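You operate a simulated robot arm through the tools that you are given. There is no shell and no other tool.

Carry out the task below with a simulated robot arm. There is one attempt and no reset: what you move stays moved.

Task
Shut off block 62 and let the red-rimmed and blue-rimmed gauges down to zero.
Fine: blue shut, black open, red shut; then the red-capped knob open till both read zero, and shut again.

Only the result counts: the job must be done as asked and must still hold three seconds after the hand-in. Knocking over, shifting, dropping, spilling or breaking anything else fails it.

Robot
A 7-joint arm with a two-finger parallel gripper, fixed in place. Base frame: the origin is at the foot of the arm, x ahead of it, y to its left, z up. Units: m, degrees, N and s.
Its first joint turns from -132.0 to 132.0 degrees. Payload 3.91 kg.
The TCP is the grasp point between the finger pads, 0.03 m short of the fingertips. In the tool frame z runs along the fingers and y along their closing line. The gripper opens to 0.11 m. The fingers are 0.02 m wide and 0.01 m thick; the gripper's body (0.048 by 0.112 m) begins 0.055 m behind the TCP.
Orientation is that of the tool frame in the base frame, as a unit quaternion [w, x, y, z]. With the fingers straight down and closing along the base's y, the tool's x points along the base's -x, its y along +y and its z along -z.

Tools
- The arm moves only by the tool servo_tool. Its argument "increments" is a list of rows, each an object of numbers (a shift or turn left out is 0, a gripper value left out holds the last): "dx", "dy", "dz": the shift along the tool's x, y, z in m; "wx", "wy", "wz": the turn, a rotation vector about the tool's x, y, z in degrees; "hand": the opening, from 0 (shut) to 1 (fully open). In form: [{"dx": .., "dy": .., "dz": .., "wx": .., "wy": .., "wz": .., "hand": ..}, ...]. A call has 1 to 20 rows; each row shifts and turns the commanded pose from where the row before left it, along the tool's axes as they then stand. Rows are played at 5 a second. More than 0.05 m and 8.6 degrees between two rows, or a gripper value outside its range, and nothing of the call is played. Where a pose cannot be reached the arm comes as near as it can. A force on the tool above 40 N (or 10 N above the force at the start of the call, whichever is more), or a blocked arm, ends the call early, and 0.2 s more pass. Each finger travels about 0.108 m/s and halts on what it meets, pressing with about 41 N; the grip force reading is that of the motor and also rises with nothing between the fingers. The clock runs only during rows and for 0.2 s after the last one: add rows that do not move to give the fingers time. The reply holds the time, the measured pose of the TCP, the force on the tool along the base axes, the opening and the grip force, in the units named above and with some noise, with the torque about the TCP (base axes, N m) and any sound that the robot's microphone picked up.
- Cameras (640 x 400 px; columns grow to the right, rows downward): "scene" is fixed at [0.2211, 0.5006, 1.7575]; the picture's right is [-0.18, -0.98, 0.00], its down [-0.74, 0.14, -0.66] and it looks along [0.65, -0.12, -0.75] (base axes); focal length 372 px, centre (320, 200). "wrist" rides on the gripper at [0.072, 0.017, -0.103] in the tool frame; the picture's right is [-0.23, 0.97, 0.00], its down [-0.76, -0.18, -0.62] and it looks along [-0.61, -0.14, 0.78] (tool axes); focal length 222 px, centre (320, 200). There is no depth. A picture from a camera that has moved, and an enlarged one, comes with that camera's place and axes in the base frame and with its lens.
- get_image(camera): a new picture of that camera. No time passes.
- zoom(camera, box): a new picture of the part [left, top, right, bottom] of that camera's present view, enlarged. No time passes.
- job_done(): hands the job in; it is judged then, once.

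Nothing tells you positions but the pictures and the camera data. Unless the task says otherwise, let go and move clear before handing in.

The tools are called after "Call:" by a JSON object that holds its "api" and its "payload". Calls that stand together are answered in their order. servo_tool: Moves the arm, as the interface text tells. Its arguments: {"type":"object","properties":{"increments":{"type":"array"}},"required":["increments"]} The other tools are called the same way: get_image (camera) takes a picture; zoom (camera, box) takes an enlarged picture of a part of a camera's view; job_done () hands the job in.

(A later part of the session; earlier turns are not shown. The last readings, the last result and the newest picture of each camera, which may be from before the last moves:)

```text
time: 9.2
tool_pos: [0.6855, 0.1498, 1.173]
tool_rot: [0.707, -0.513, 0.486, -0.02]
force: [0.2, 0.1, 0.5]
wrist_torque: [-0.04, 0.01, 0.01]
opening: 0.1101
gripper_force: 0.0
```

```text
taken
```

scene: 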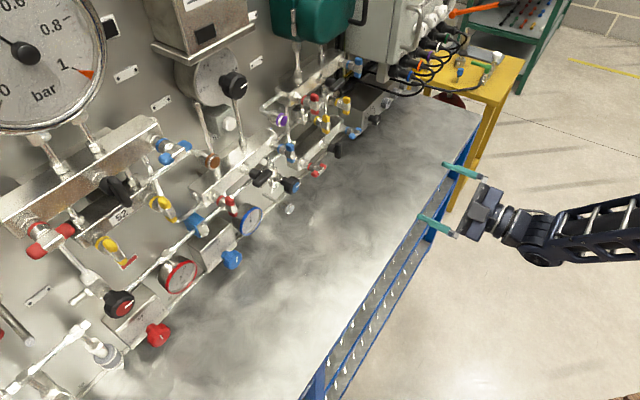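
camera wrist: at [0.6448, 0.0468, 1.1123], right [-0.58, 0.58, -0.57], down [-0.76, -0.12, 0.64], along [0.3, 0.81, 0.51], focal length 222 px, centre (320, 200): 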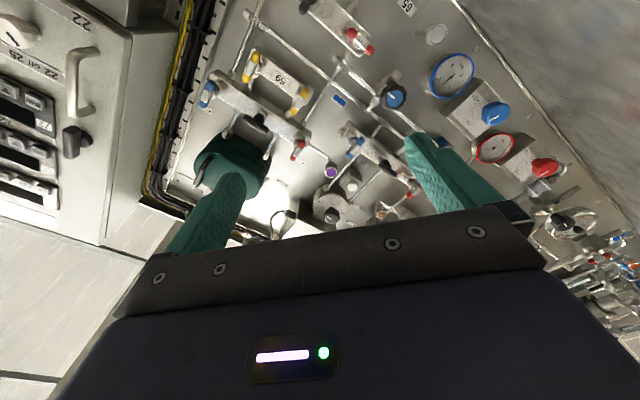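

Orientation is square to the wall. I'll finish the roll to 90° and move in front of the blue handle, still well short of it.

Call:
{"api": "servo_tool", "payload": {"increments": [{"wz": -7}, {"wz": -7}, {"wz": -7}, {"wz": -7}, {"wz": -7}, {"wz": -7}, {"dx": 0.033, "dy": 0.016}, {"dx": 0.033, "dy": 0.016}, {"dx": 0.033, "dy": 0.016}, {"dx": 0.032, "dy": 0.015}, {"dx": 0.032, "dy": 0.015}, {"dz": 0.035}, {"dz": 0.035}]}}

Call:
{"api": "get_image", "payload": {"camera": "wrist"}}

Call:
{"api": "get_image", "payload": {"camera": "scene"}}

```text
time: 12.0
tool_pos: [0.8495, 0.0837, 1.0955]
tool_rot: [0.654, -0.653, 0.269, -0.27]
force: [0.4, -0.6, -0.3]
wrist_torque: [-0.02, 0.02, 0.0]
opening: 0.1102
gripper_force: 0.1
```

```text
taken
camera wrist: at [0.829, -0.0403, 1.0783], right [-0.16, 0.16, -0.97], down [-0.98, 0.1, 0.18], along [0.12, 0.98, 0.14], focal length 222 px, centre (320, 200)
```

wrist: 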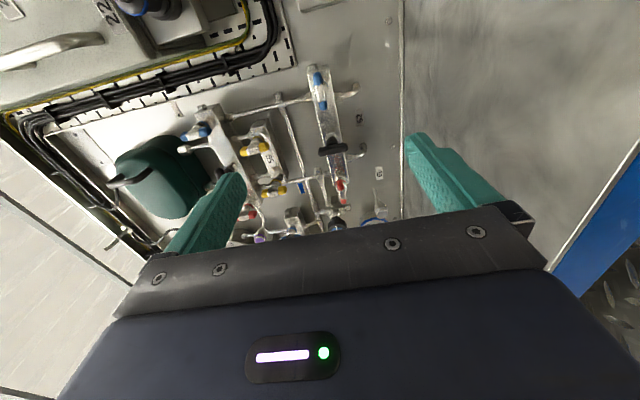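

```text
taken
```

scene: 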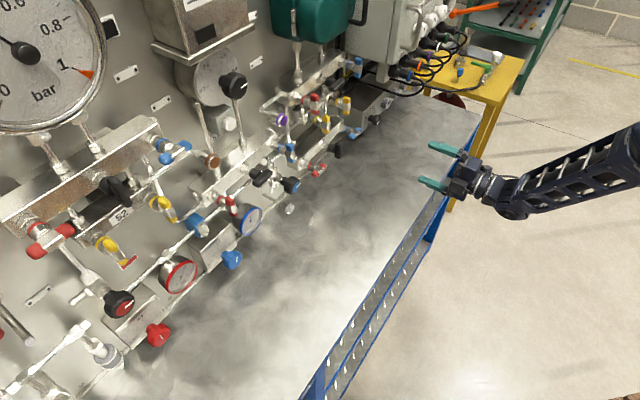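

The view from the right side shows the blue handle nearly on the tool axis. I'll zoom in to check the alignment.

Call:
{"api": "zoom", "payload": {"camera": "wrist", "box": [280, 50, 376, 110]}}

Call:
{"api": "zoom", "payload": {"camera": "wrist", "box": [240, 60, 432, 240]}}

```text
6.67 times, centred on (328, 80) of wrist
camera zoom: at [0.829, -0.0403, 1.0783], right [-0.16, 0.16, -0.97], down [-0.98, 0.1, 0.18], along [0.12, 0.98, 0.14], focal length 1481 px, centre (267, 1000)
```

zoom: 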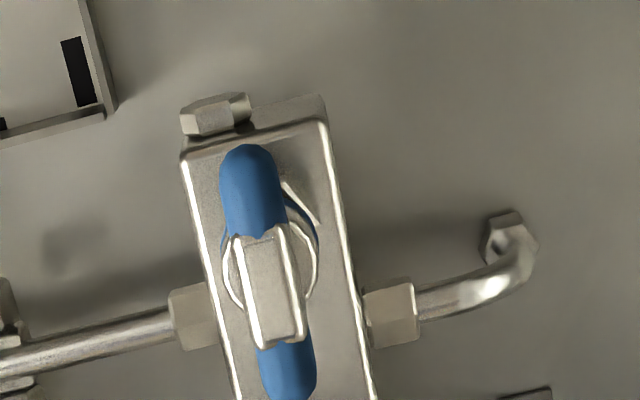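

```text
2.22 times, centred on (336, 150) of wrist
camera zoom: at [0.829, -0.0403, 1.0783], right [-0.16, 0.16, -0.97], down [-0.98, 0.1, 0.18], along [0.12, 0.98, 0.14], focal length 494 px, centre (284, 311)
```

zoom: 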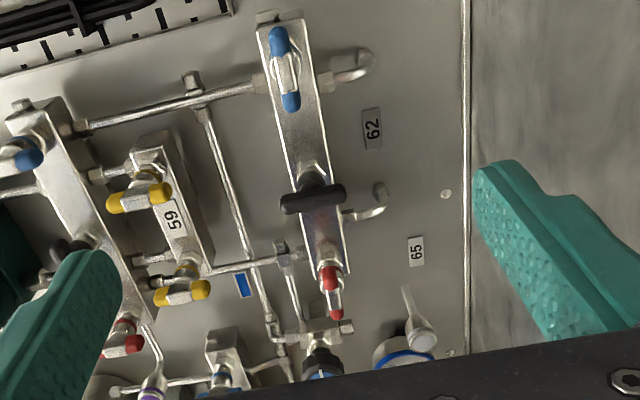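

The plate reads 62 clearly here, and blue's column is right on the tool axis. I'll narrow the fingers and move 0.12 m closer to refine the alignment.

Call:
{"api": "servo_tool", "payload": {"increments": [{"dz": 0.03, "hand": 0.45}, {"dz": 0.03}, {"dz": 0.03}, {"dz": 0.03}, {}, {}]}}

Call:
{"api": "get_image", "payload": {"camera": "wrist"}}

Call:
{"api": "zoom", "payload": {"camera": "scene", "box": [320, 60, 480, 180]}}

```text
time: 13.4
tool_pos: [0.9365, 0.168, 1.0938]
tool_rot: [0.654, -0.653, 0.271, -0.271]
force: [-0.2, -1.1, -0.8]
wrist_torque: [0.0, -0.02, 0.01]
opening: 0.0497
gripper_force: 0.0
```

```text
taken
camera wrist: at [0.9151, 0.0446, 1.0775], right [-0.16, 0.16, -0.97], down [-0.98, 0.1, 0.18], along [0.12, 0.98, 0.14], focal length 222 px, centre (320, 200)
```

wrist: 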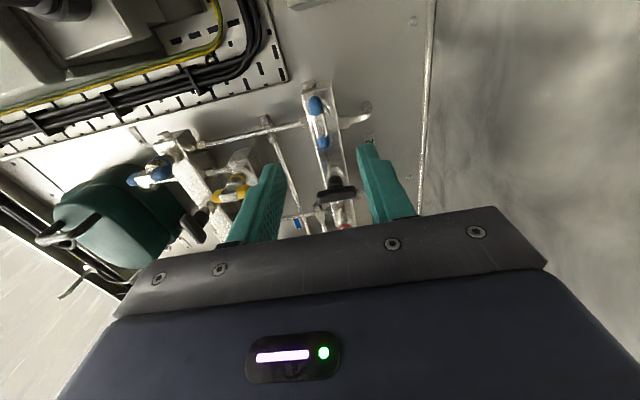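

```text
3.33 times, centred on (400, 120) of scene
camera zoom: at [0.2211, 0.5006, 1.7575], right [-0.18, -0.98, 0.0], down [-0.74, 0.14, -0.66], along [0.65, -0.12, -0.75], focal length 1238 px, centre (53, 467)
```

zoom: 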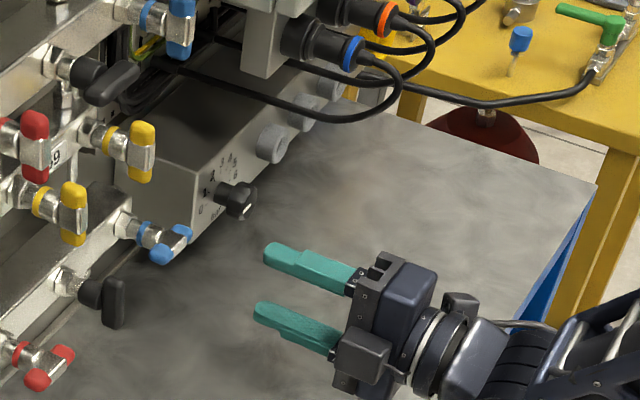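

Call:
{"api": "zoom", "payload": {"camera": "wrist", "box": [256, 80, 400, 170]}}

Call:
{"api": "zoom", "payload": {"camera": "wrist", "box": [290, 80, 354, 160]}}

```text
4.44 times, centred on (328, 125) of wrist
camera zoom: at [0.9151, 0.0446, 1.0775], right [-0.16, 0.16, -0.97], down [-0.98, 0.1, 0.18], along [0.12, 0.98, 0.14], focal length 987 px, centre (284, 533)
```

zoom: 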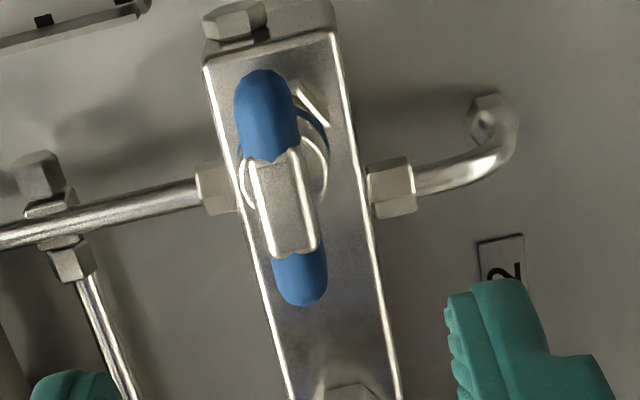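

```text
5.00 times, centred on (322, 120) of wrist
camera zoom: at [0.9151, 0.0446, 1.0775], right [-0.16, 0.16, -0.97], down [-0.98, 0.1, 0.18], along [0.12, 0.98, 0.14], focal length 1111 px, centre (310, 600)
```

zoom: 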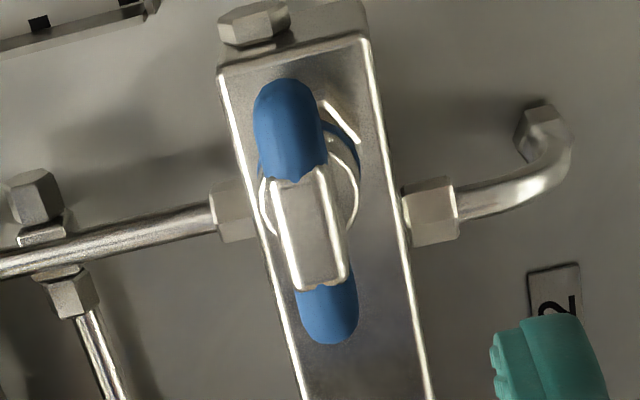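

Triangulating the two views puts the blue bar's front face about 0.093 m ahead of the TCP and well centred. I'll move in 0.055 m and check again.

Call:
{"api": "servo_tool", "payload": {"increments": [{"dx": 0.001, "dz": 0.02}, {"dz": 0.02}, {"dz": 0.015}, {}]}}

Call:
{"api": "get_image", "payload": {"camera": "wrist"}}

Call:
{"api": "zoom", "payload": {"camera": "wrist", "box": [256, 90, 400, 180]}}

Call:
{"api": "zoom", "payload": {"camera": "scene", "box": [320, 100, 416, 160]}}

```text
time: 14.4
tool_pos: [0.9774, 0.2064, 1.0954]
tool_rot: [0.655, -0.652, 0.27, -0.27]
force: [0.0, -0.1, -0.1]
wrist_torque: [-0.01, 0.03, -0.03]
opening: 0.0494
gripper_force: 0.0
```

```text
taken
camera wrist: at [0.9561, 0.0833, 1.0788], right [-0.16, 0.16, -0.97], down [-0.98, 0.1, 0.18], along [0.12, 0.98, 0.14], focal length 222 px, centre (320, 200)
```

wrist: 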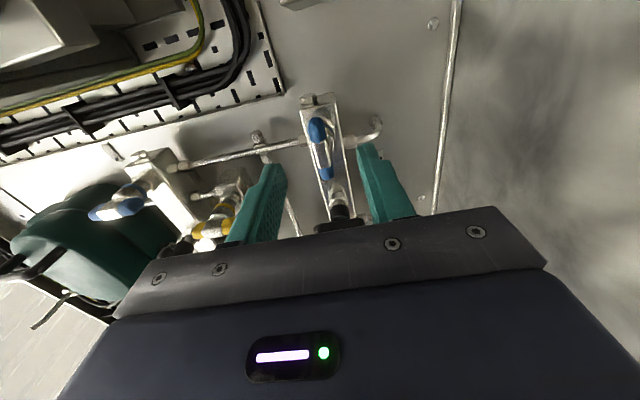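

```text
4.44 times, centred on (328, 135) of wrist
camera zoom: at [0.9561, 0.0833, 1.0788], right [-0.16, 0.16, -0.97], down [-0.98, 0.1, 0.18], along [0.12, 0.98, 0.14], focal length 987 px, centre (284, 489)
```

zoom: 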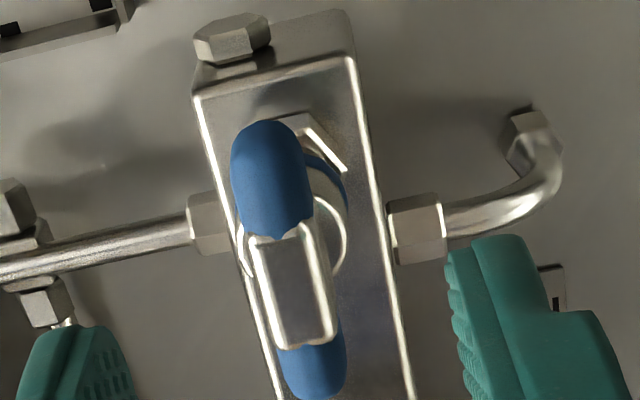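

```text
6.67 times, centred on (368, 130) of scene
camera zoom: at [0.2211, 0.5006, 1.7575], right [-0.18, -0.98, 0.0], down [-0.74, 0.14, -0.66], along [0.65, -0.12, -0.75], focal length 2477 px, centre (0, 667)
```

zoom: 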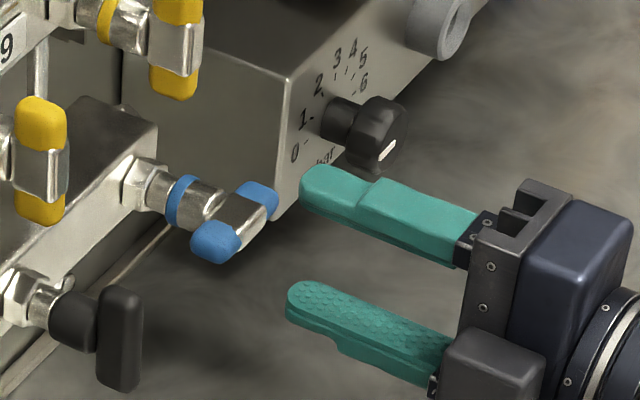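

The closer views put the blue bar's face around n ≈ 0.893 and about 6 mm left of the tool axis. I'll correct sideways, advance 0.02 m and check.

Call:
{"api": "servo_tool", "payload": {"increments": [{"dx": -0.0065}, {"dz": 0.01}, {"dz": 0.01}, {}]}}

Call:
{"api": "zoom", "payload": {"camera": "wrist", "box": [256, 100, 400, 190]}}

Call:
{"api": "zoom", "payload": {"camera": "scene", "box": [336, 110, 400, 150]}}

```text
time: 15.4
tool_pos: [0.9864, 0.2257, 1.0955]
tool_rot: [0.654, -0.653, 0.27, -0.271]
force: [-0.5, 0.0, 0.0]
wrist_torque: [0.0, 0.02, -0.02]
opening: 0.0496
gripper_force: 0.2
```

```text
4.44 times, centred on (328, 145) of wrist
camera zoom: at [0.965, 0.1022, 1.0782], right [-0.16, 0.16, -0.97], down [-0.98, 0.1, 0.18], along [0.12, 0.98, 0.14], focal length 987 px, centre (284, 444)
```

zoom: 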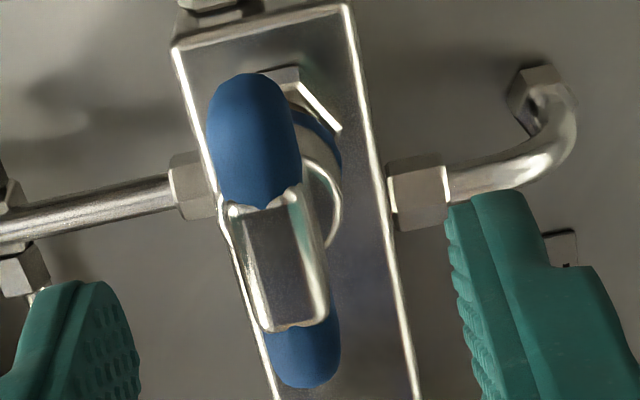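

```text
10.00 times, centred on (368, 130) of scene
camera zoom: at [0.2211, 0.5006, 1.7575], right [-0.18, -0.98, 0.0], down [-0.74, 0.14, -0.66], along [0.65, -0.12, -0.75], focal length 3715 px, centre (-160, 900)
```

zoom: 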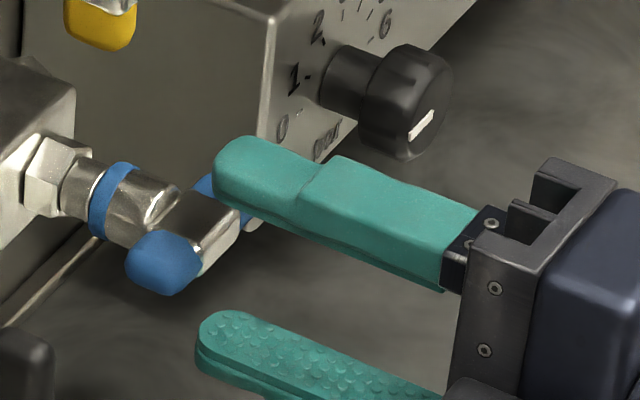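

The bar is centred between the fingers and its face is 0.036 m ahead of the TCP. I'll advance 0.017 m so the fingertips just pass the bar, then close on it.

Call:
{"api": "servo_tool", "payload": {"increments": [{"dz": 0.009}, {"dz": 0.008}, {}, {"hand": 0.0}, {}, {}, {}]}}

Call:
{"api": "get_image", "payload": {"camera": "wrist"}}

Call:
{"api": "zoom", "payload": {"camera": "scene", "box": [336, 110, 400, 150]}}

```text
time: 17.0
tool_pos: [0.9981, 0.2389, 1.0953]
tool_rot: [0.654, -0.653, 0.27, -0.271]
force: [2.5, 0.5, 3.6]
wrist_torque: [-0.1, 0.13, -0.07]
opening: 0.012
gripper_force: 45.1
```

```text
taken
camera wrist: at [0.9765, 0.1137, 1.0784], right [-0.16, 0.16, -0.97], down [-0.98, 0.1, 0.18], along [0.12, 0.98, 0.14], focal length 222 px, centre (320, 200)
```

wrist: 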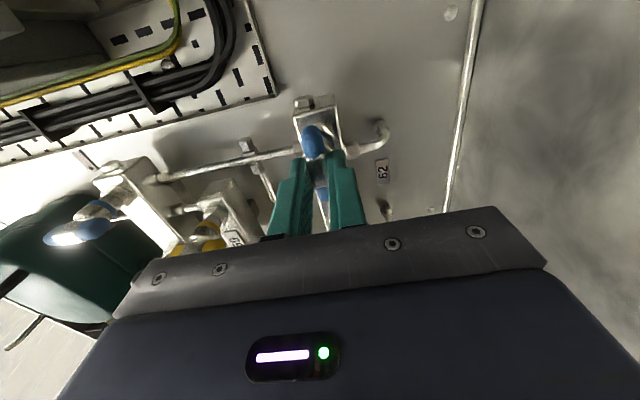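

```text
10.00 times, centred on (368, 130) of scene
camera zoom: at [0.2211, 0.5006, 1.7575], right [-0.18, -0.98, 0.0], down [-0.74, 0.14, -0.66], along [0.65, -0.12, -0.75], focal length 3715 px, centre (-160, 900)
```

zoom: 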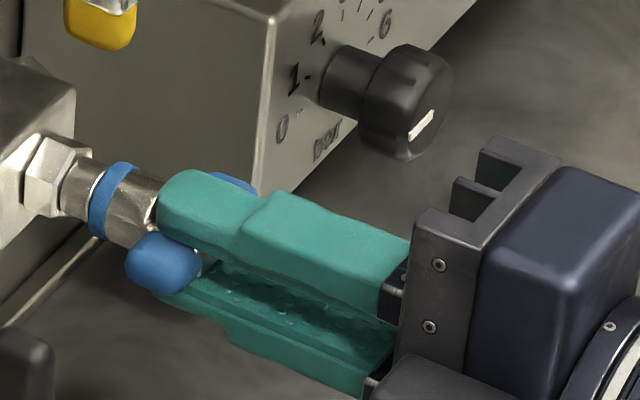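

The gripper is closed on the blue bar at 12 mm with a firm grip. I'll try a small clockwise turn to feel whether that is the shutting direction.

Call:
{"api": "servo_tool", "payload": {"increments": [{"wz": 4}, {"wz": 4}]}}

Call:
{"api": "zoom", "payload": {"camera": "scene", "box": [336, 110, 400, 150]}}

```text
time: 17.6
tool_pos: [0.9974, 0.2385, 1.0954]
tool_rot: [0.671, -0.633, 0.314, -0.224]
force: [-9.0, -1.6, 6.5]
wrist_torque: [-0.14, 0.08, -0.44]
opening: 0.0118
gripper_force: 44.7
```

```text
10.00 times, centred on (368, 130) of scene
camera zoom: at [0.2211, 0.5006, 1.7575], right [-0.18, -0.98, 0.0], down [-0.74, 0.14, -0.66], along [0.65, -0.12, -0.75], focal length 3715 px, centre (-160, 900)
```

zoom: 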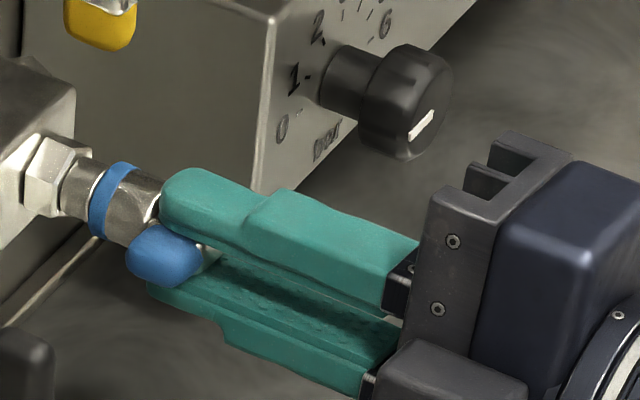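

The handle turns freely clockwise with the gripper. I'll continue the turn in stages, watching the forces.

Call:
{"api": "servo_tool", "payload": {"increments": [{"wz": 6}, {"wz": 6}, {"wz": 6}, {"wz": 6}, {"wz": 6}, {"wz": 6}]}}

Call:
{"api": "zoom", "payload": {"camera": "scene", "box": [336, 110, 400, 150]}}

```text
time: 19.0
tool_pos: [0.9986, 0.2374, 1.0968]
tool_rot: [0.708, -0.504, 0.494, -0.007]
force: [-1.3, -5.5, 22.4]
wrist_torque: [-0.34, 0.18, -0.38]
opening: 0.012
gripper_force: 45.4
```

```text
10.00 times, centred on (368, 130) of scene
camera zoom: at [0.2211, 0.5006, 1.7575], right [-0.18, -0.98, 0.0], down [-0.74, 0.14, -0.66], along [0.65, -0.12, -0.75], focal length 3715 px, centre (-160, 900)
```

zoom: 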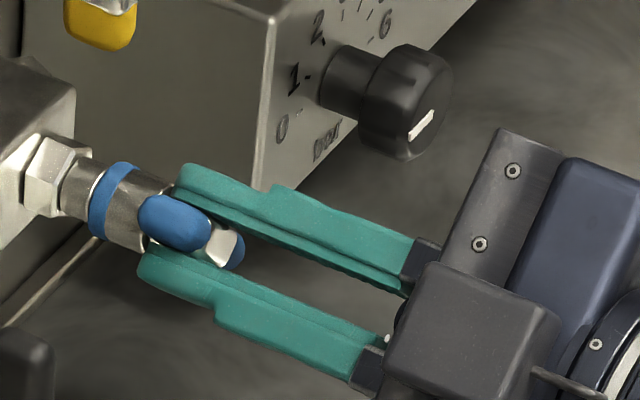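

Turned about 44° with some upward force building, so the tool sits slightly low. I'll shift it up ~2 mm and continue turning.

Call:
{"api": "servo_tool", "payload": {"increments": [{"dx": -0.0014, "dy": -0.0014}, {"wz": 6}, {"wz": 6}, {"wz": 6}, {"wz": 6}]}}

Call:
{"api": "zoom", "payload": {"camera": "scene", "box": [336, 110, 400, 150]}}

```text
time: 20.2
tool_pos: [0.9982, 0.2372, 1.098]
tool_rot: [0.693, -0.39, 0.589, 0.141]
force: [16.8, -9.7, 12.6]
wrist_torque: [-0.65, 0.42, -0.53]
opening: 0.012
gripper_force: 44.8
```

```text
10.00 times, centred on (368, 130) of scene
camera zoom: at [0.2211, 0.5006, 1.7575], right [-0.18, -0.98, 0.0], down [-0.74, 0.14, -0.66], along [0.65, -0.12, -0.75], focal length 3715 px, centre (-160, 900)
```

zoom: 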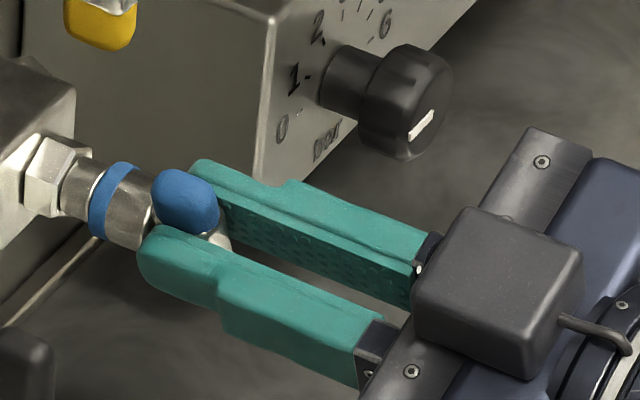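

Turned ~68°; lateral force shows the axis is a bit to the right and up. I'll shift for that and finish the remaining ~22°.

Call:
{"api": "servo_tool", "payload": {"increments": [{"dx": -0.0004, "dy": -0.0018}, {"wz": 6}, {"wz": 6}, {"wz": 5}]}}

Call:
{"api": "zoom", "payload": {"camera": "scene", "box": [336, 110, 400, 150]}}

```text
time: 21.2
tool_pos: [0.9992, 0.2354, 1.0967]
tool_rot: [0.665, -0.298, 0.641, 0.243]
force: [11.9, -14.9, 6.2]
wrist_torque: [-0.76, 0.57, -0.44]
opening: 0.0122
gripper_force: 45.0
```

```text
10.00 times, centred on (368, 130) of scene
camera zoom: at [0.2211, 0.5006, 1.7575], right [-0.18, -0.98, 0.0], down [-0.74, 0.14, -0.66], along [0.65, -0.12, -0.75], focal length 3715 px, centre (-160, 900)
```

zoom: 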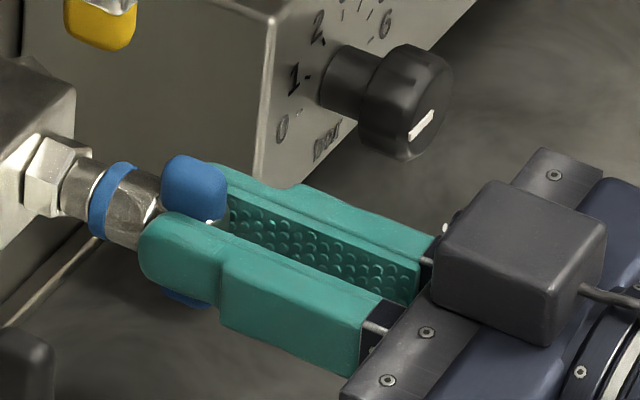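

About 85° turned and torque about the stem is still small. I'll go the last few degrees and see whether it meets a stop.

Call:
{"api": "servo_tool", "payload": {"increments": [{"dy": -0.001}, {"wz": 3}, {"wz": 3}, {}]}}

Call:
{"api": "zoom", "payload": {"camera": "scene", "box": [336, 110, 400, 150]}}

```text
time: 22.2
tool_pos: [0.9994, 0.2352, 1.0986]
tool_rot: [0.652, -0.264, 0.655, 0.276]
force: [13.8, -12.1, 3.7]
wrist_torque: [-0.63, -0.72, -0.39]
opening: 0.0119
gripper_force: 44.9
```

```text
10.00 times, centred on (368, 130) of scene
camera zoom: at [0.2211, 0.5006, 1.7575], right [-0.18, -0.98, 0.0], down [-0.74, 0.14, -0.66], along [0.65, -0.12, -0.75], focal length 3715 px, centre (-160, 900)
```

zoom: 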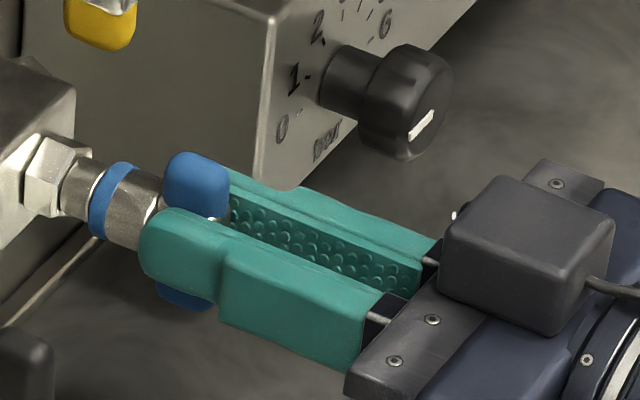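

Torque about the stem jumped at about 90°: the stop, with the bar now upright. Blue is shut; I'll open the fingers and back straight off.

Call:
{"api": "servo_tool", "payload": {"increments": [{"wz": -1, "hand": 0.4}, {}, {}, {"dz": -0.02}, {"dz": -0.03}, {"dz": -0.03}, {}]}}

Call:
{"api": "get_image", "payload": {"camera": "wrist"}}

Call:
{"api": "zoom", "payload": {"camera": "scene", "box": [290, 110, 386, 170]}}

Call:
{"api": "zoom", "payload": {"camera": "scene", "box": [150, 190, 278, 300]}}

```text
time: 23.8
tool_pos: [0.9425, 0.1796, 1.0984]
tool_rot: [0.654, -0.271, 0.653, 0.271]
force: [0.3, -0.2, -0.1]
wrist_torque: [0.01, -0.01, 0.0]
opening: 0.0441
gripper_force: 0.1
```

```text
taken
camera wrist: at [0.8584, 0.1173, 1.0264], right [-0.69, 0.69, 0.23], down [-0.32, -0.57, 0.76], along [0.65, 0.45, 0.61], focal length 222 px, centre (320, 200)
```

wrist: 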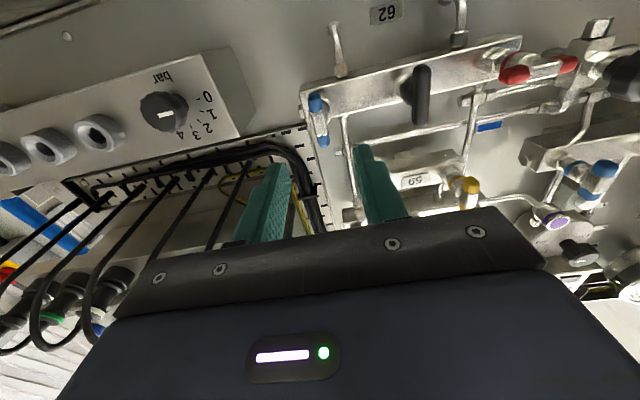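

```text
6.67 times, centred on (338, 140) of scene
camera zoom: at [0.2211, 0.5006, 1.7575], right [-0.18, -0.98, 0.0], down [-0.74, 0.14, -0.66], along [0.65, -0.12, -0.75], focal length 2477 px, centre (200, 600)
```

zoom: 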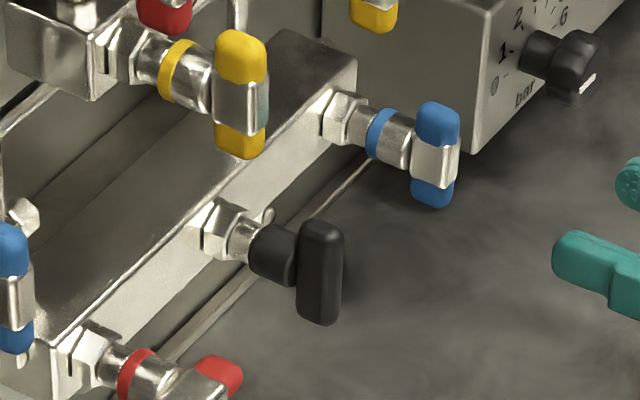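

```text
3.64 times, centred on (214, 245) of scene
camera zoom: at [0.2211, 0.5006, 1.7575], right [-0.18, -0.98, 0.0], down [-0.74, 0.14, -0.66], along [0.65, -0.12, -0.75], focal length 1351 px, centre (706, 36)
```

zoom: 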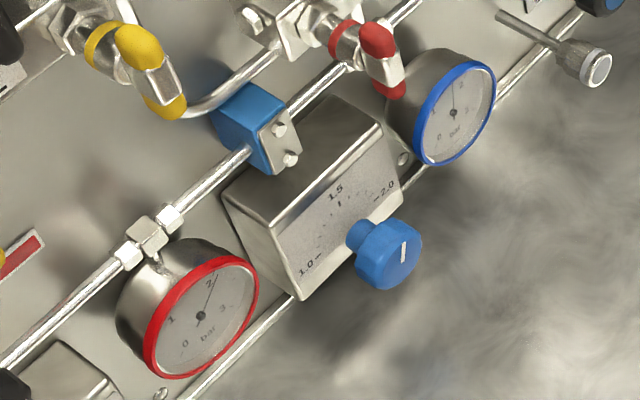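

Blue now stands upright. Both gauges are unchanged, as expected. Next I'll slide left to the black handle, keeping clear of everything, and check alignment.

Call:
{"api": "servo_tool", "payload": {"increments": [{"dy": 0.03}, {"dy": 0.03}, {"dy": 0.03}, {}]}}

Call:
{"api": "get_image", "payload": {"camera": "wrist"}}

Call:
{"api": "zoom", "payload": {"camera": "wrist", "box": [256, 60, 400, 150]}}

Call:
{"api": "zoom", "payload": {"camera": "scene", "box": [300, 120, 396, 180]}}

Call:
{"api": "zoom", "payload": {"camera": "scene", "box": [164, 245, 204, 305]}}

Call:
{"api": "zoom", "payload": {"camera": "scene", "box": [230, 195, 270, 245]}}

```text
time: 24.8
tool_pos: [0.8801, 0.242, 1.0985]
tool_rot: [0.654, -0.27, 0.653, 0.27]
force: [-0.5, 0.5, -1.3]
wrist_torque: [0.02, 0.01, -0.02]
opening: 0.0442
gripper_force: 0.0
```

```text
taken
camera wrist: at [0.7962, 0.1813, 1.0265], right [-0.69, 0.69, 0.23], down [-0.32, -0.57, 0.76], along [0.65, 0.45, 0.61], focal length 222 px, centre (320, 200)
```

wrist: 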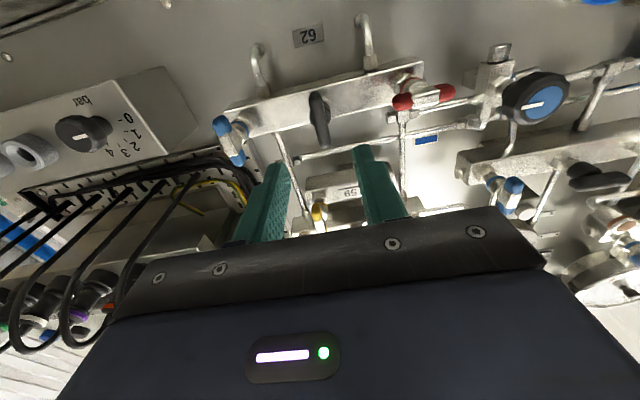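

```text
4.44 times, centred on (328, 105) of wrist
camera zoom: at [0.7962, 0.1813, 1.0265], right [-0.69, 0.69, 0.23], down [-0.32, -0.57, 0.76], along [0.65, 0.45, 0.61], focal length 987 px, centre (284, 622)
```

zoom: 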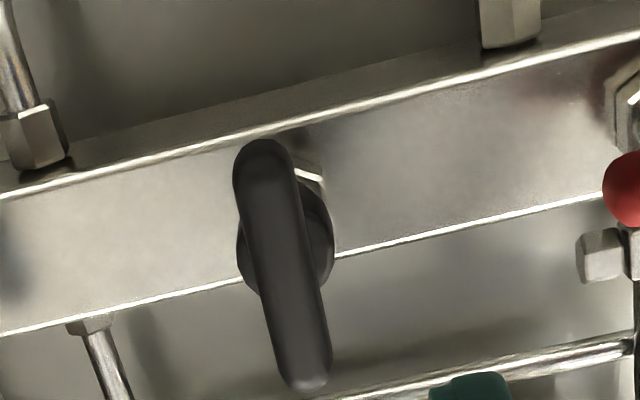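

```text
6.67 times, centred on (348, 150) of scene
camera zoom: at [0.2211, 0.5006, 1.7575], right [-0.18, -0.98, 0.0], down [-0.74, 0.14, -0.66], along [0.65, -0.12, -0.75], focal length 2477 px, centre (133, 533)
```

zoom: 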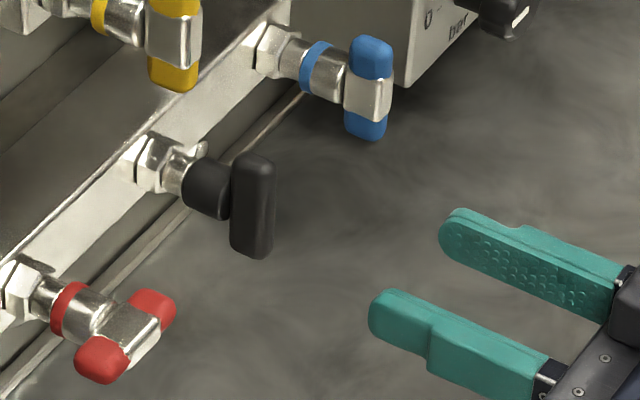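

```text
6.67 times, centred on (184, 275) of scene
camera zoom: at [0.2211, 0.5006, 1.7575], right [-0.18, -0.98, 0.0], down [-0.74, 0.14, -0.66], along [0.65, -0.12, -0.75], focal length 2477 px, centre (1227, -300)
```

zoom: 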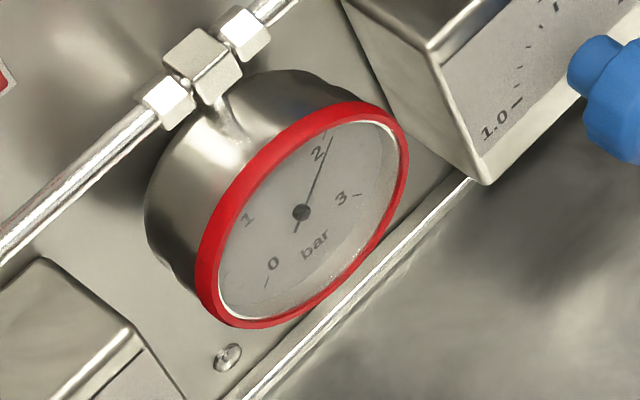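

```text
8.00 times, centred on (250, 220) of scene
camera zoom: at [0.2211, 0.5006, 1.7575], right [-0.18, -0.98, 0.0], down [-0.74, 0.14, -0.66], along [0.65, -0.12, -0.75], focal length 2972 px, centre (880, 40)
```

zoom: 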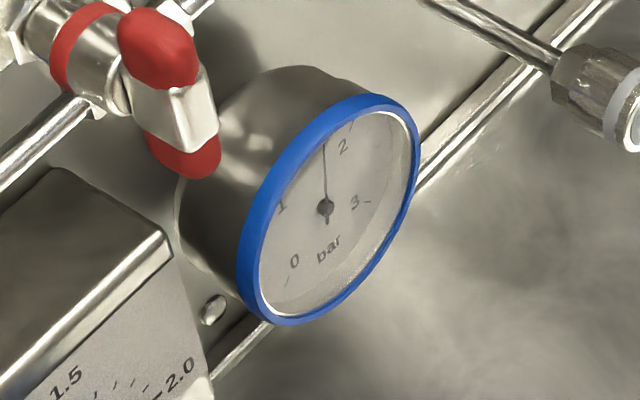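

Gauges: red about 2.0, blue about 1.6, so the black equalising valve is indeed shut now. The black bar is centred on the tool axis; I'll move in to 3.5 cm short and check.

Call:
{"api": "servo_tool", "payload": {"increments": [{"dz": 0.022}, {"dz": 0.022}, {"dz": 0.016}, {}]}}

Call:
{"api": "zoom", "payload": {"camera": "wrist", "box": [240, 80, 400, 180]}}

Call:
{"api": "zoom", "payload": {"camera": "scene", "box": [310, 125, 374, 165]}}

```text
time: 25.8
tool_pos: [0.9223, 0.2839, 1.0989]
tool_rot: [0.654, -0.27, 0.653, 0.271]
force: [0.4, 0.0, -0.6]
wrist_torque: [-0.02, 0.04, -0.04]
opening: 0.0438
gripper_force: 0.0
```

```text
4.00 times, centred on (320, 130) of wrist
camera zoom: at [0.8378, 0.2238, 1.0267], right [-0.69, 0.69, 0.23], down [-0.32, -0.57, 0.76], along [0.65, 0.45, 0.61], focal length 888 px, centre (320, 480)
```

zoom: 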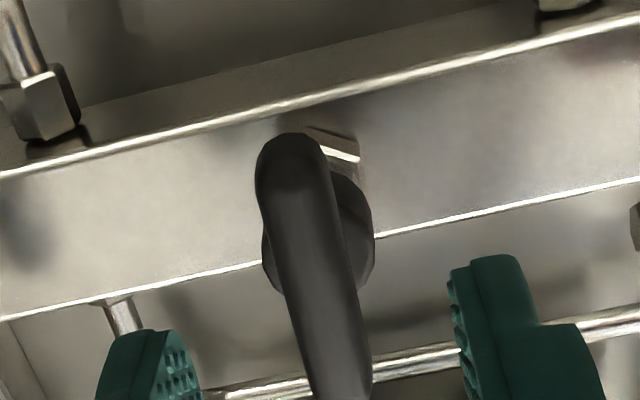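

```text
10.00 times, centred on (342, 145) of scene
camera zoom: at [0.2211, 0.5006, 1.7575], right [-0.18, -0.98, 0.0], down [-0.74, 0.14, -0.66], along [0.65, -0.12, -0.75], focal length 3715 px, centre (100, 750)
```

zoom: 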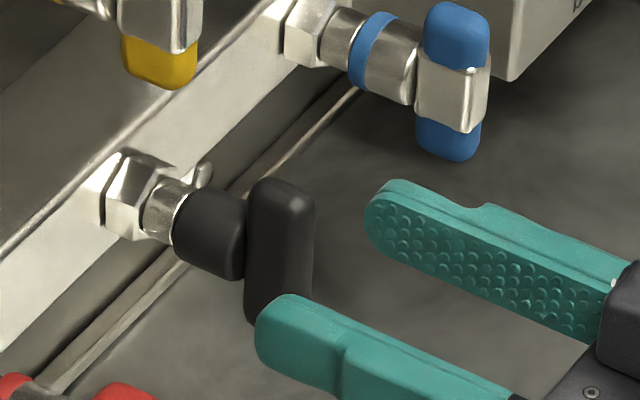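

The black bar sits between the fingers, with its front around 0.035 m ahead of the TCP. I'll advance 0.017 m and close on it.

Call:
{"api": "servo_tool", "payload": {"increments": [{"dz": 0.009}, {"dz": 0.008}, {}, {"hand": 0.0}, {}, {}, {}]}}

Call:
{"api": "zoom", "payload": {"camera": "scene", "box": [310, 125, 374, 165]}}

Call:
{"api": "zoom", "payload": {"camera": "wrist", "box": [240, 100, 400, 200]}}

```text
time: 27.4
tool_pos: [0.9332, 0.2975, 1.099]
tool_rot: [0.653, -0.27, 0.654, 0.27]
force: [1.4, 3.2, 1.2]
wrist_torque: [-0.09, 0.09, -0.07]
opening: 0.0119
gripper_force: 45.6
```

```text
10.00 times, centred on (342, 145) of scene
camera zoom: at [0.2211, 0.5006, 1.7575], right [-0.18, -0.98, 0.0], down [-0.74, 0.14, -0.66], along [0.65, -0.12, -0.75], focal length 3715 px, centre (100, 750)
```

zoom: 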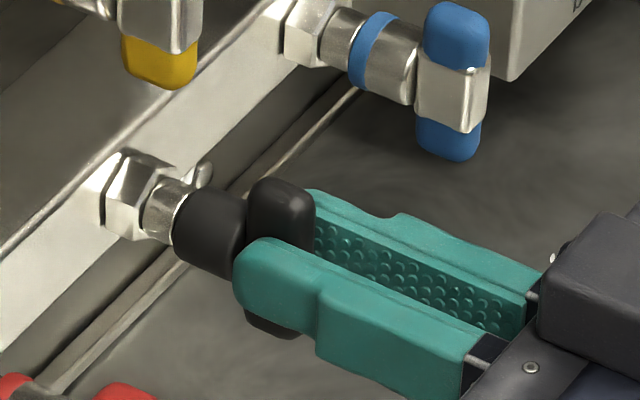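

```text
4.00 times, centred on (320, 150) of wrist
camera zoom: at [0.8495, 0.2362, 1.0267], right [-0.69, 0.69, 0.23], down [-0.32, -0.57, 0.76], along [0.65, 0.45, 0.61], focal length 888 px, centre (320, 400)
```

zoom: 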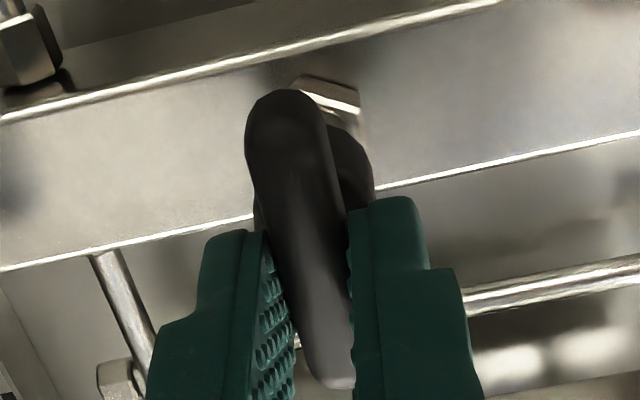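

Black is gripped at 12 mm. I'll try a small counter-clockwise turn, the opening direction.

Call:
{"api": "servo_tool", "payload": {"increments": [{"wz": -4}, {"wz": -4}]}}

Call:
{"api": "zoom", "payload": {"camera": "scene", "box": [310, 125, 374, 165]}}

```text
time: 28.0
tool_pos: [0.9336, 0.2982, 1.0994]
tool_rot: [0.671, -0.317, 0.632, 0.225]
force: [-10.0, -0.6, 1.9]
wrist_torque: [0.14, 0.05, 0.05]
opening: 0.0119
gripper_force: 45.3
```

```text
10.00 times, centred on (342, 145) of scene
camera zoom: at [0.2211, 0.5006, 1.7575], right [-0.18, -0.98, 0.0], down [-0.74, 0.14, -0.66], along [0.65, -0.12, -0.75], focal length 3715 px, centre (100, 750)
```

zoom: 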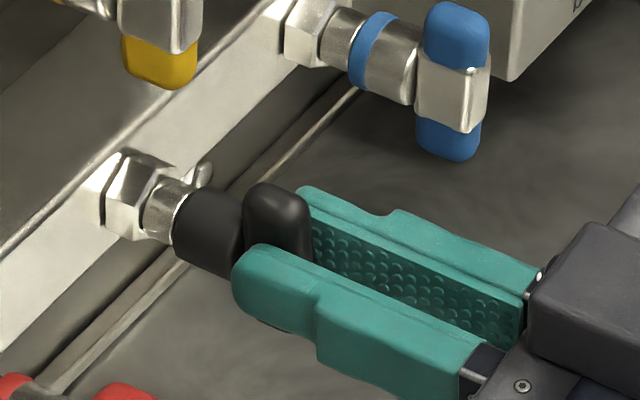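

It turns easily counter-clockwise. I'll continue in stages.

Call:
{"api": "servo_tool", "payload": {"increments": [{"wz": -6}, {"wz": -6}, {"wz": -6}, {"wz": -6}, {"wz": -6}]}}

Call:
{"api": "zoom", "payload": {"camera": "scene", "box": [310, 125, 374, 165]}}

```text
time: 29.2
tool_pos: [0.9315, 0.2981, 1.0986]
tool_rot: [0.706, -0.47, 0.528, 0.044]
force: [-40.4, 1.1, -3.2]
wrist_torque: [0.09, 0.12, 0.57]
opening: 0.0121
gripper_force: 45.4
```

```text
10.00 times, centred on (342, 145) of scene
camera zoom: at [0.2211, 0.5006, 1.7575], right [-0.18, -0.98, 0.0], down [-0.74, 0.14, -0.66], along [0.65, -0.12, -0.75], focal length 3715 px, centre (100, 750)
```

zoom: 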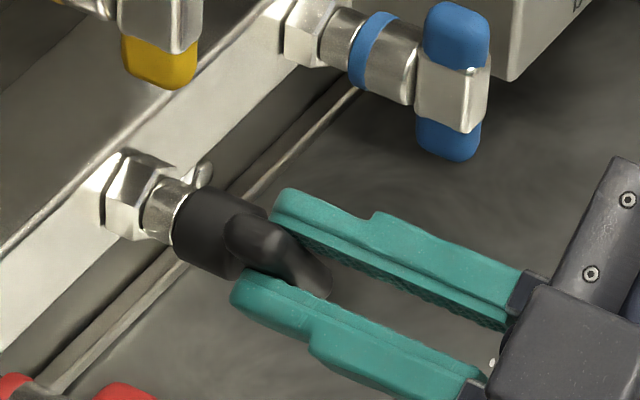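

Side and axial forces built up, so the tool axis is slightly right of the stem and a bit too deep. I'll ease it 2 mm left and 2 mm back before turning on.

Call:
{"api": "servo_tool", "payload": {"increments": [{"dx": -0.0012, "dy": 0.0016, "dz": -0.002}, {}]}}

```text
time: 29.8
tool_pos: [0.932, 0.2979, 1.0985]
tool_rot: [0.706, -0.469, 0.528, 0.044]
force: [3.7, 27.4, -9.5]
wrist_torque: [0.42, -0.36, 0.93]
opening: 0.0118
gripper_force: 44.6
```

Call:
{"api": "servo_tool", "payload": {"increments": [{"dx": -0.0007, "dy": 0.002, "dz": 0.0009}, {}]}}

```text
time: 30.4
tool_pos: [0.9326, 0.2989, 1.0983]
tool_rot: [0.707, -0.467, 0.53, 0.042]
force: [11.7, 14.7, 3.7]
wrist_torque: [-0.02, -0.01, 0.24]
opening: 0.0119
gripper_force: 45.0
```

Side force is nearly gone now. I'll ease in slightly and continue turning.

Call:
{"api": "servo_tool", "payload": {"increments": [{"dz": 0.0006}, {"wz": -6}, {"wz": -6}, {"wz": -6}, {"wz": -6}]}}

Call:
{"api": "zoom", "payload": {"camera": "scene", "box": [310, 125, 374, 165]}}

```text
time: 31.6
tool_pos: [0.9312, 0.301, 1.0966]
tool_rot: [0.699, -0.569, 0.42, -0.105]
force: [15.5, -1.8, 4.1]
wrist_torque: [0.13, -0.07, 0.08]
opening: 0.0118
gripper_force: 44.6
```

```text
10.00 times, centred on (342, 145) of scene
camera zoom: at [0.2211, 0.5006, 1.7575], right [-0.18, -0.98, 0.0], down [-0.74, 0.14, -0.66], along [0.65, -0.12, -0.75], focal length 3715 px, centre (100, 750)
```

zoom: 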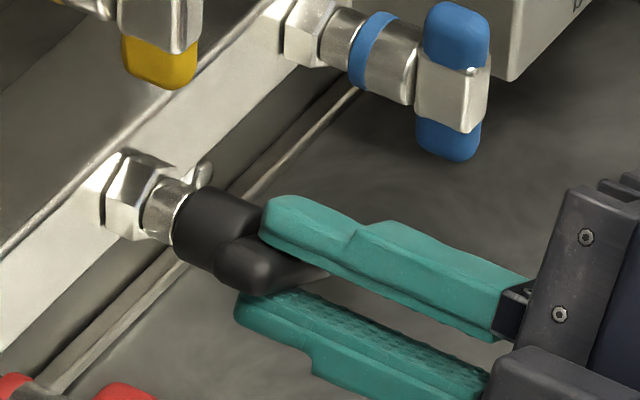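

Call:
{"api": "servo_tool", "payload": {"increments": [{"dx": 0.0006, "dy": -0.0004}, {"wz": -6}, {"wz": -6}, {"wz": -6}, {"wz": -6}]}}

Call:
{"api": "zoom", "payload": {"camera": "scene", "box": [310, 125, 374, 165]}}

```text
time: 32.8
tool_pos: [0.9307, 0.2995, 1.0947]
tool_rot: [0.662, -0.644, 0.293, -0.247]
force: [-13.3, -12.0, -17.8]
wrist_torque: [-0.07, 0.22, 0.05]
opening: 0.0119
gripper_force: 45.2
```

```text
10.00 times, centred on (342, 145) of scene
camera zoom: at [0.2211, 0.5006, 1.7575], right [-0.18, -0.98, 0.0], down [-0.74, 0.14, -0.66], along [0.65, -0.12, -0.75], focal length 3715 px, centre (100, 750)
```

zoom: 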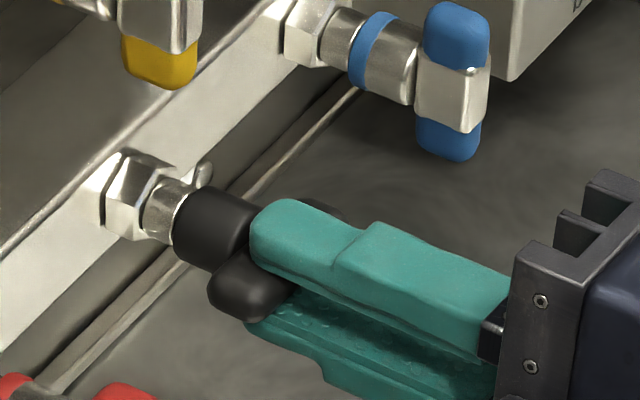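

Call:
{"api": "servo_tool", "payload": {"increments": [{"dy": 0.0012, "dz": -0.0007}, {"wz": -3}, {"wz": -3}, {}]}}

Call:
{"api": "zoom", "payload": {"camera": "scene", "box": [310, 125, 374, 165]}}

Call:
{"api": "zoom", "payload": {"camera": "scene", "box": [164, 245, 204, 305]}}

Call:
{"api": "zoom", "payload": {"camera": "scene", "box": [230, 195, 270, 245]}}

```text
time: 33.8
tool_pos: [0.93, 0.3004, 1.0945]
tool_rot: [-0.649, 0.658, -0.259, 0.282]
force: [-10.3, 0.3, -20.6]
wrist_torque: [0.32, 0.99, -0.02]
opening: 0.0124
gripper_force: 44.9
```

```text
10.00 times, centred on (342, 145) of scene
camera zoom: at [0.2211, 0.5006, 1.7575], right [-0.18, -0.98, 0.0], down [-0.74, 0.14, -0.66], along [0.65, -0.12, -0.75], focal length 3715 px, centre (100, 750)
```

zoom: 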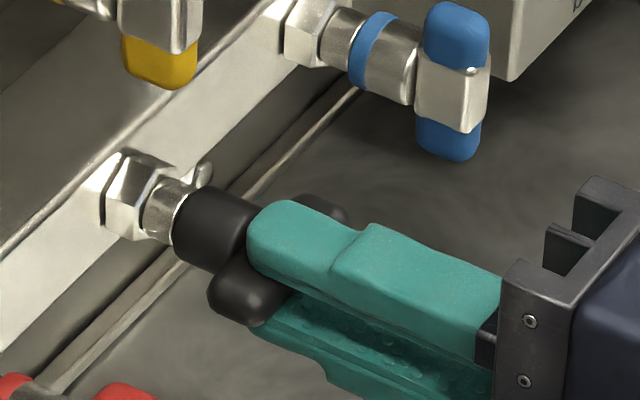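

```text
6.67 times, centred on (184, 275) of scene
camera zoom: at [0.2211, 0.5006, 1.7575], right [-0.18, -0.98, 0.0], down [-0.74, 0.14, -0.66], along [0.65, -0.12, -0.75], focal length 2477 px, centre (1227, -300)
```

zoom: 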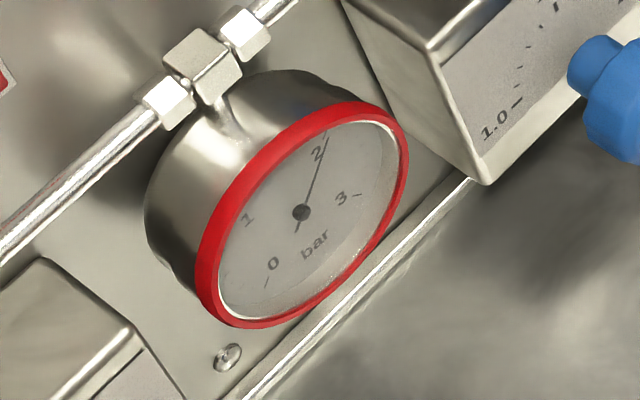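

```text
8.00 times, centred on (250, 220) of scene
camera zoom: at [0.2211, 0.5006, 1.7575], right [-0.18, -0.98, 0.0], down [-0.74, 0.14, -0.66], along [0.65, -0.12, -0.75], focal length 2972 px, centre (880, 40)
```

zoom: 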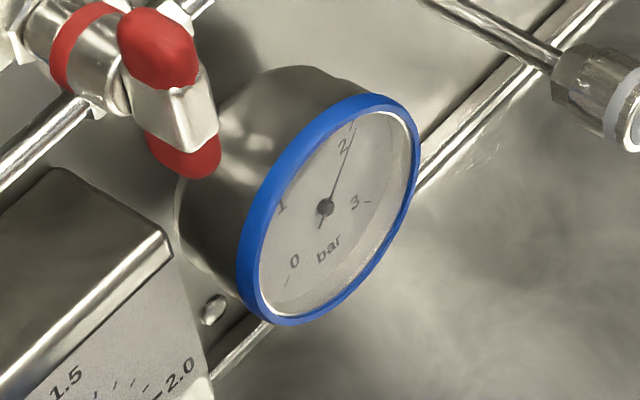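

The blue gauge rose to match red, so black is open, and it is against its stop. I'll release, back off and move left to the red handle in this same orientation.

Call:
{"api": "servo_tool", "payload": {"increments": [{"wz": 1, "hand": 0.45}, {}, {}, {"dz": -0.02}, {"dz": -0.03}, {"dz": -0.03}, {}, {"dx": -0.03}, {"dx": -0.03}, {"dx": -0.03}, {}]}}

Call:
{"api": "get_image", "payload": {"camera": "wrist"}}

Call:
{"api": "zoom", "payload": {"camera": "wrist", "box": [256, 70, 400, 160]}}

Call:
{"api": "zoom", "payload": {"camera": "scene", "box": [290, 125, 386, 185]}}

```text
time: 36.2
tool_pos: [0.8101, 0.306, 1.0948]
tool_rot: [-0.651, 0.655, -0.265, 0.277]
force: [-0.1, 0.1, 0.0]
wrist_torque: [0.0, 0.0, 0.0]
opening: 0.0494
gripper_force: 0.0
```

```text
taken
camera wrist: at [0.7888, 0.1813, 1.0784], right [-0.15, 0.15, -0.98], down [-0.98, 0.1, 0.16], along [0.12, 0.98, 0.13], focal length 222 px, centre (320, 200)
```

wrist: 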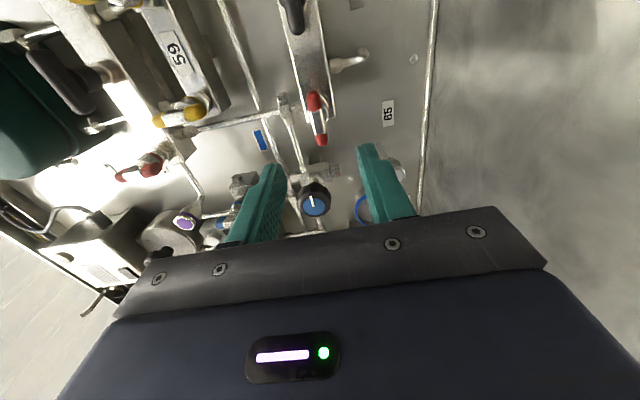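

```text
4.44 times, centred on (328, 115) of wrist
camera zoom: at [0.7888, 0.1813, 1.0784], right [-0.15, 0.15, -0.98], down [-0.98, 0.1, 0.16], along [0.12, 0.98, 0.13], focal length 987 px, centre (284, 578)
```

zoom: 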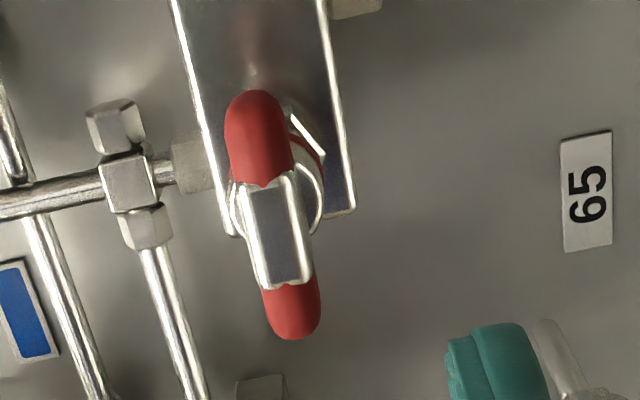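

```text
6.67 times, centred on (338, 155) of scene
camera zoom: at [0.2211, 0.5006, 1.7575], right [-0.18, -0.98, 0.0], down [-0.74, 0.14, -0.66], along [0.65, -0.12, -0.75], focal length 2477 px, centre (200, 500)
```

zoom: 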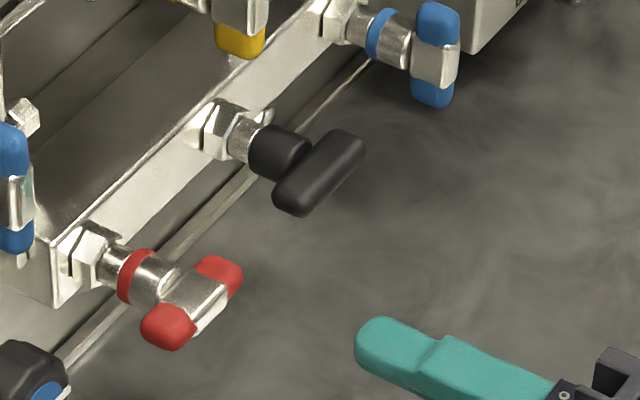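

Black lies along the block now (open). The red bar is almost aligned with the tool axis; I'll correct by ~1.5 mm and approach to just short of it.

Call:
{"api": "servo_tool", "payload": {"increments": [{"dx": 0.0015, "dy": -0.0006}, {"dz": 0.022}, {"dz": 0.022}, {"dz": 0.021}, {}]}}

Call:
{"api": "zoom", "payload": {"camera": "wrist", "box": [256, 100, 400, 190]}}

Call:
{"api": "zoom", "payload": {"camera": "scene", "box": [300, 145, 364, 185]}}

```text
time: 37.4
tool_pos: [0.8585, 0.3505, 1.0944]
tool_rot: [-0.651, 0.655, -0.265, 0.276]
force: [-0.8, 0.1, 0.2]
wrist_torque: [0.0, 0.0, 0.01]
opening: 0.0495
gripper_force: 0.1
```

```text
4.44 times, centred on (328, 145) of wrist
camera zoom: at [0.8366, 0.226, 1.0794], right [-0.15, 0.15, -0.98], down [-0.98, 0.1, 0.16], along [0.12, 0.98, 0.13], focal length 987 px, centre (284, 444)
```

zoom: 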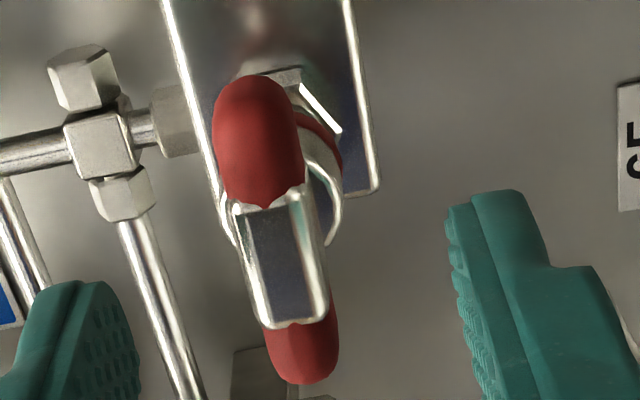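

```text
10.00 times, centred on (332, 165) of scene
camera zoom: at [0.2211, 0.5006, 1.7575], right [-0.18, -0.98, 0.0], down [-0.74, 0.14, -0.66], along [0.65, -0.12, -0.75], focal length 3715 px, centre (200, 550)
```

zoom: 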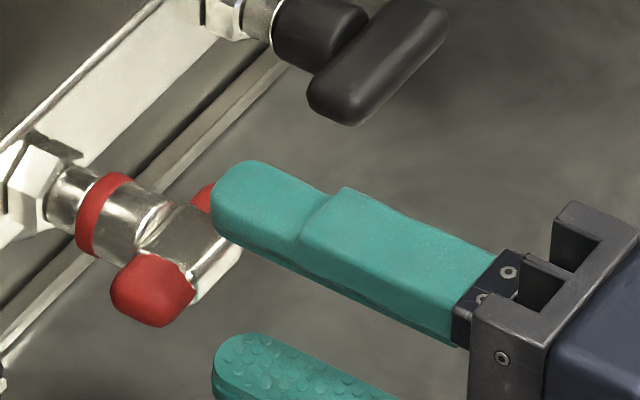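

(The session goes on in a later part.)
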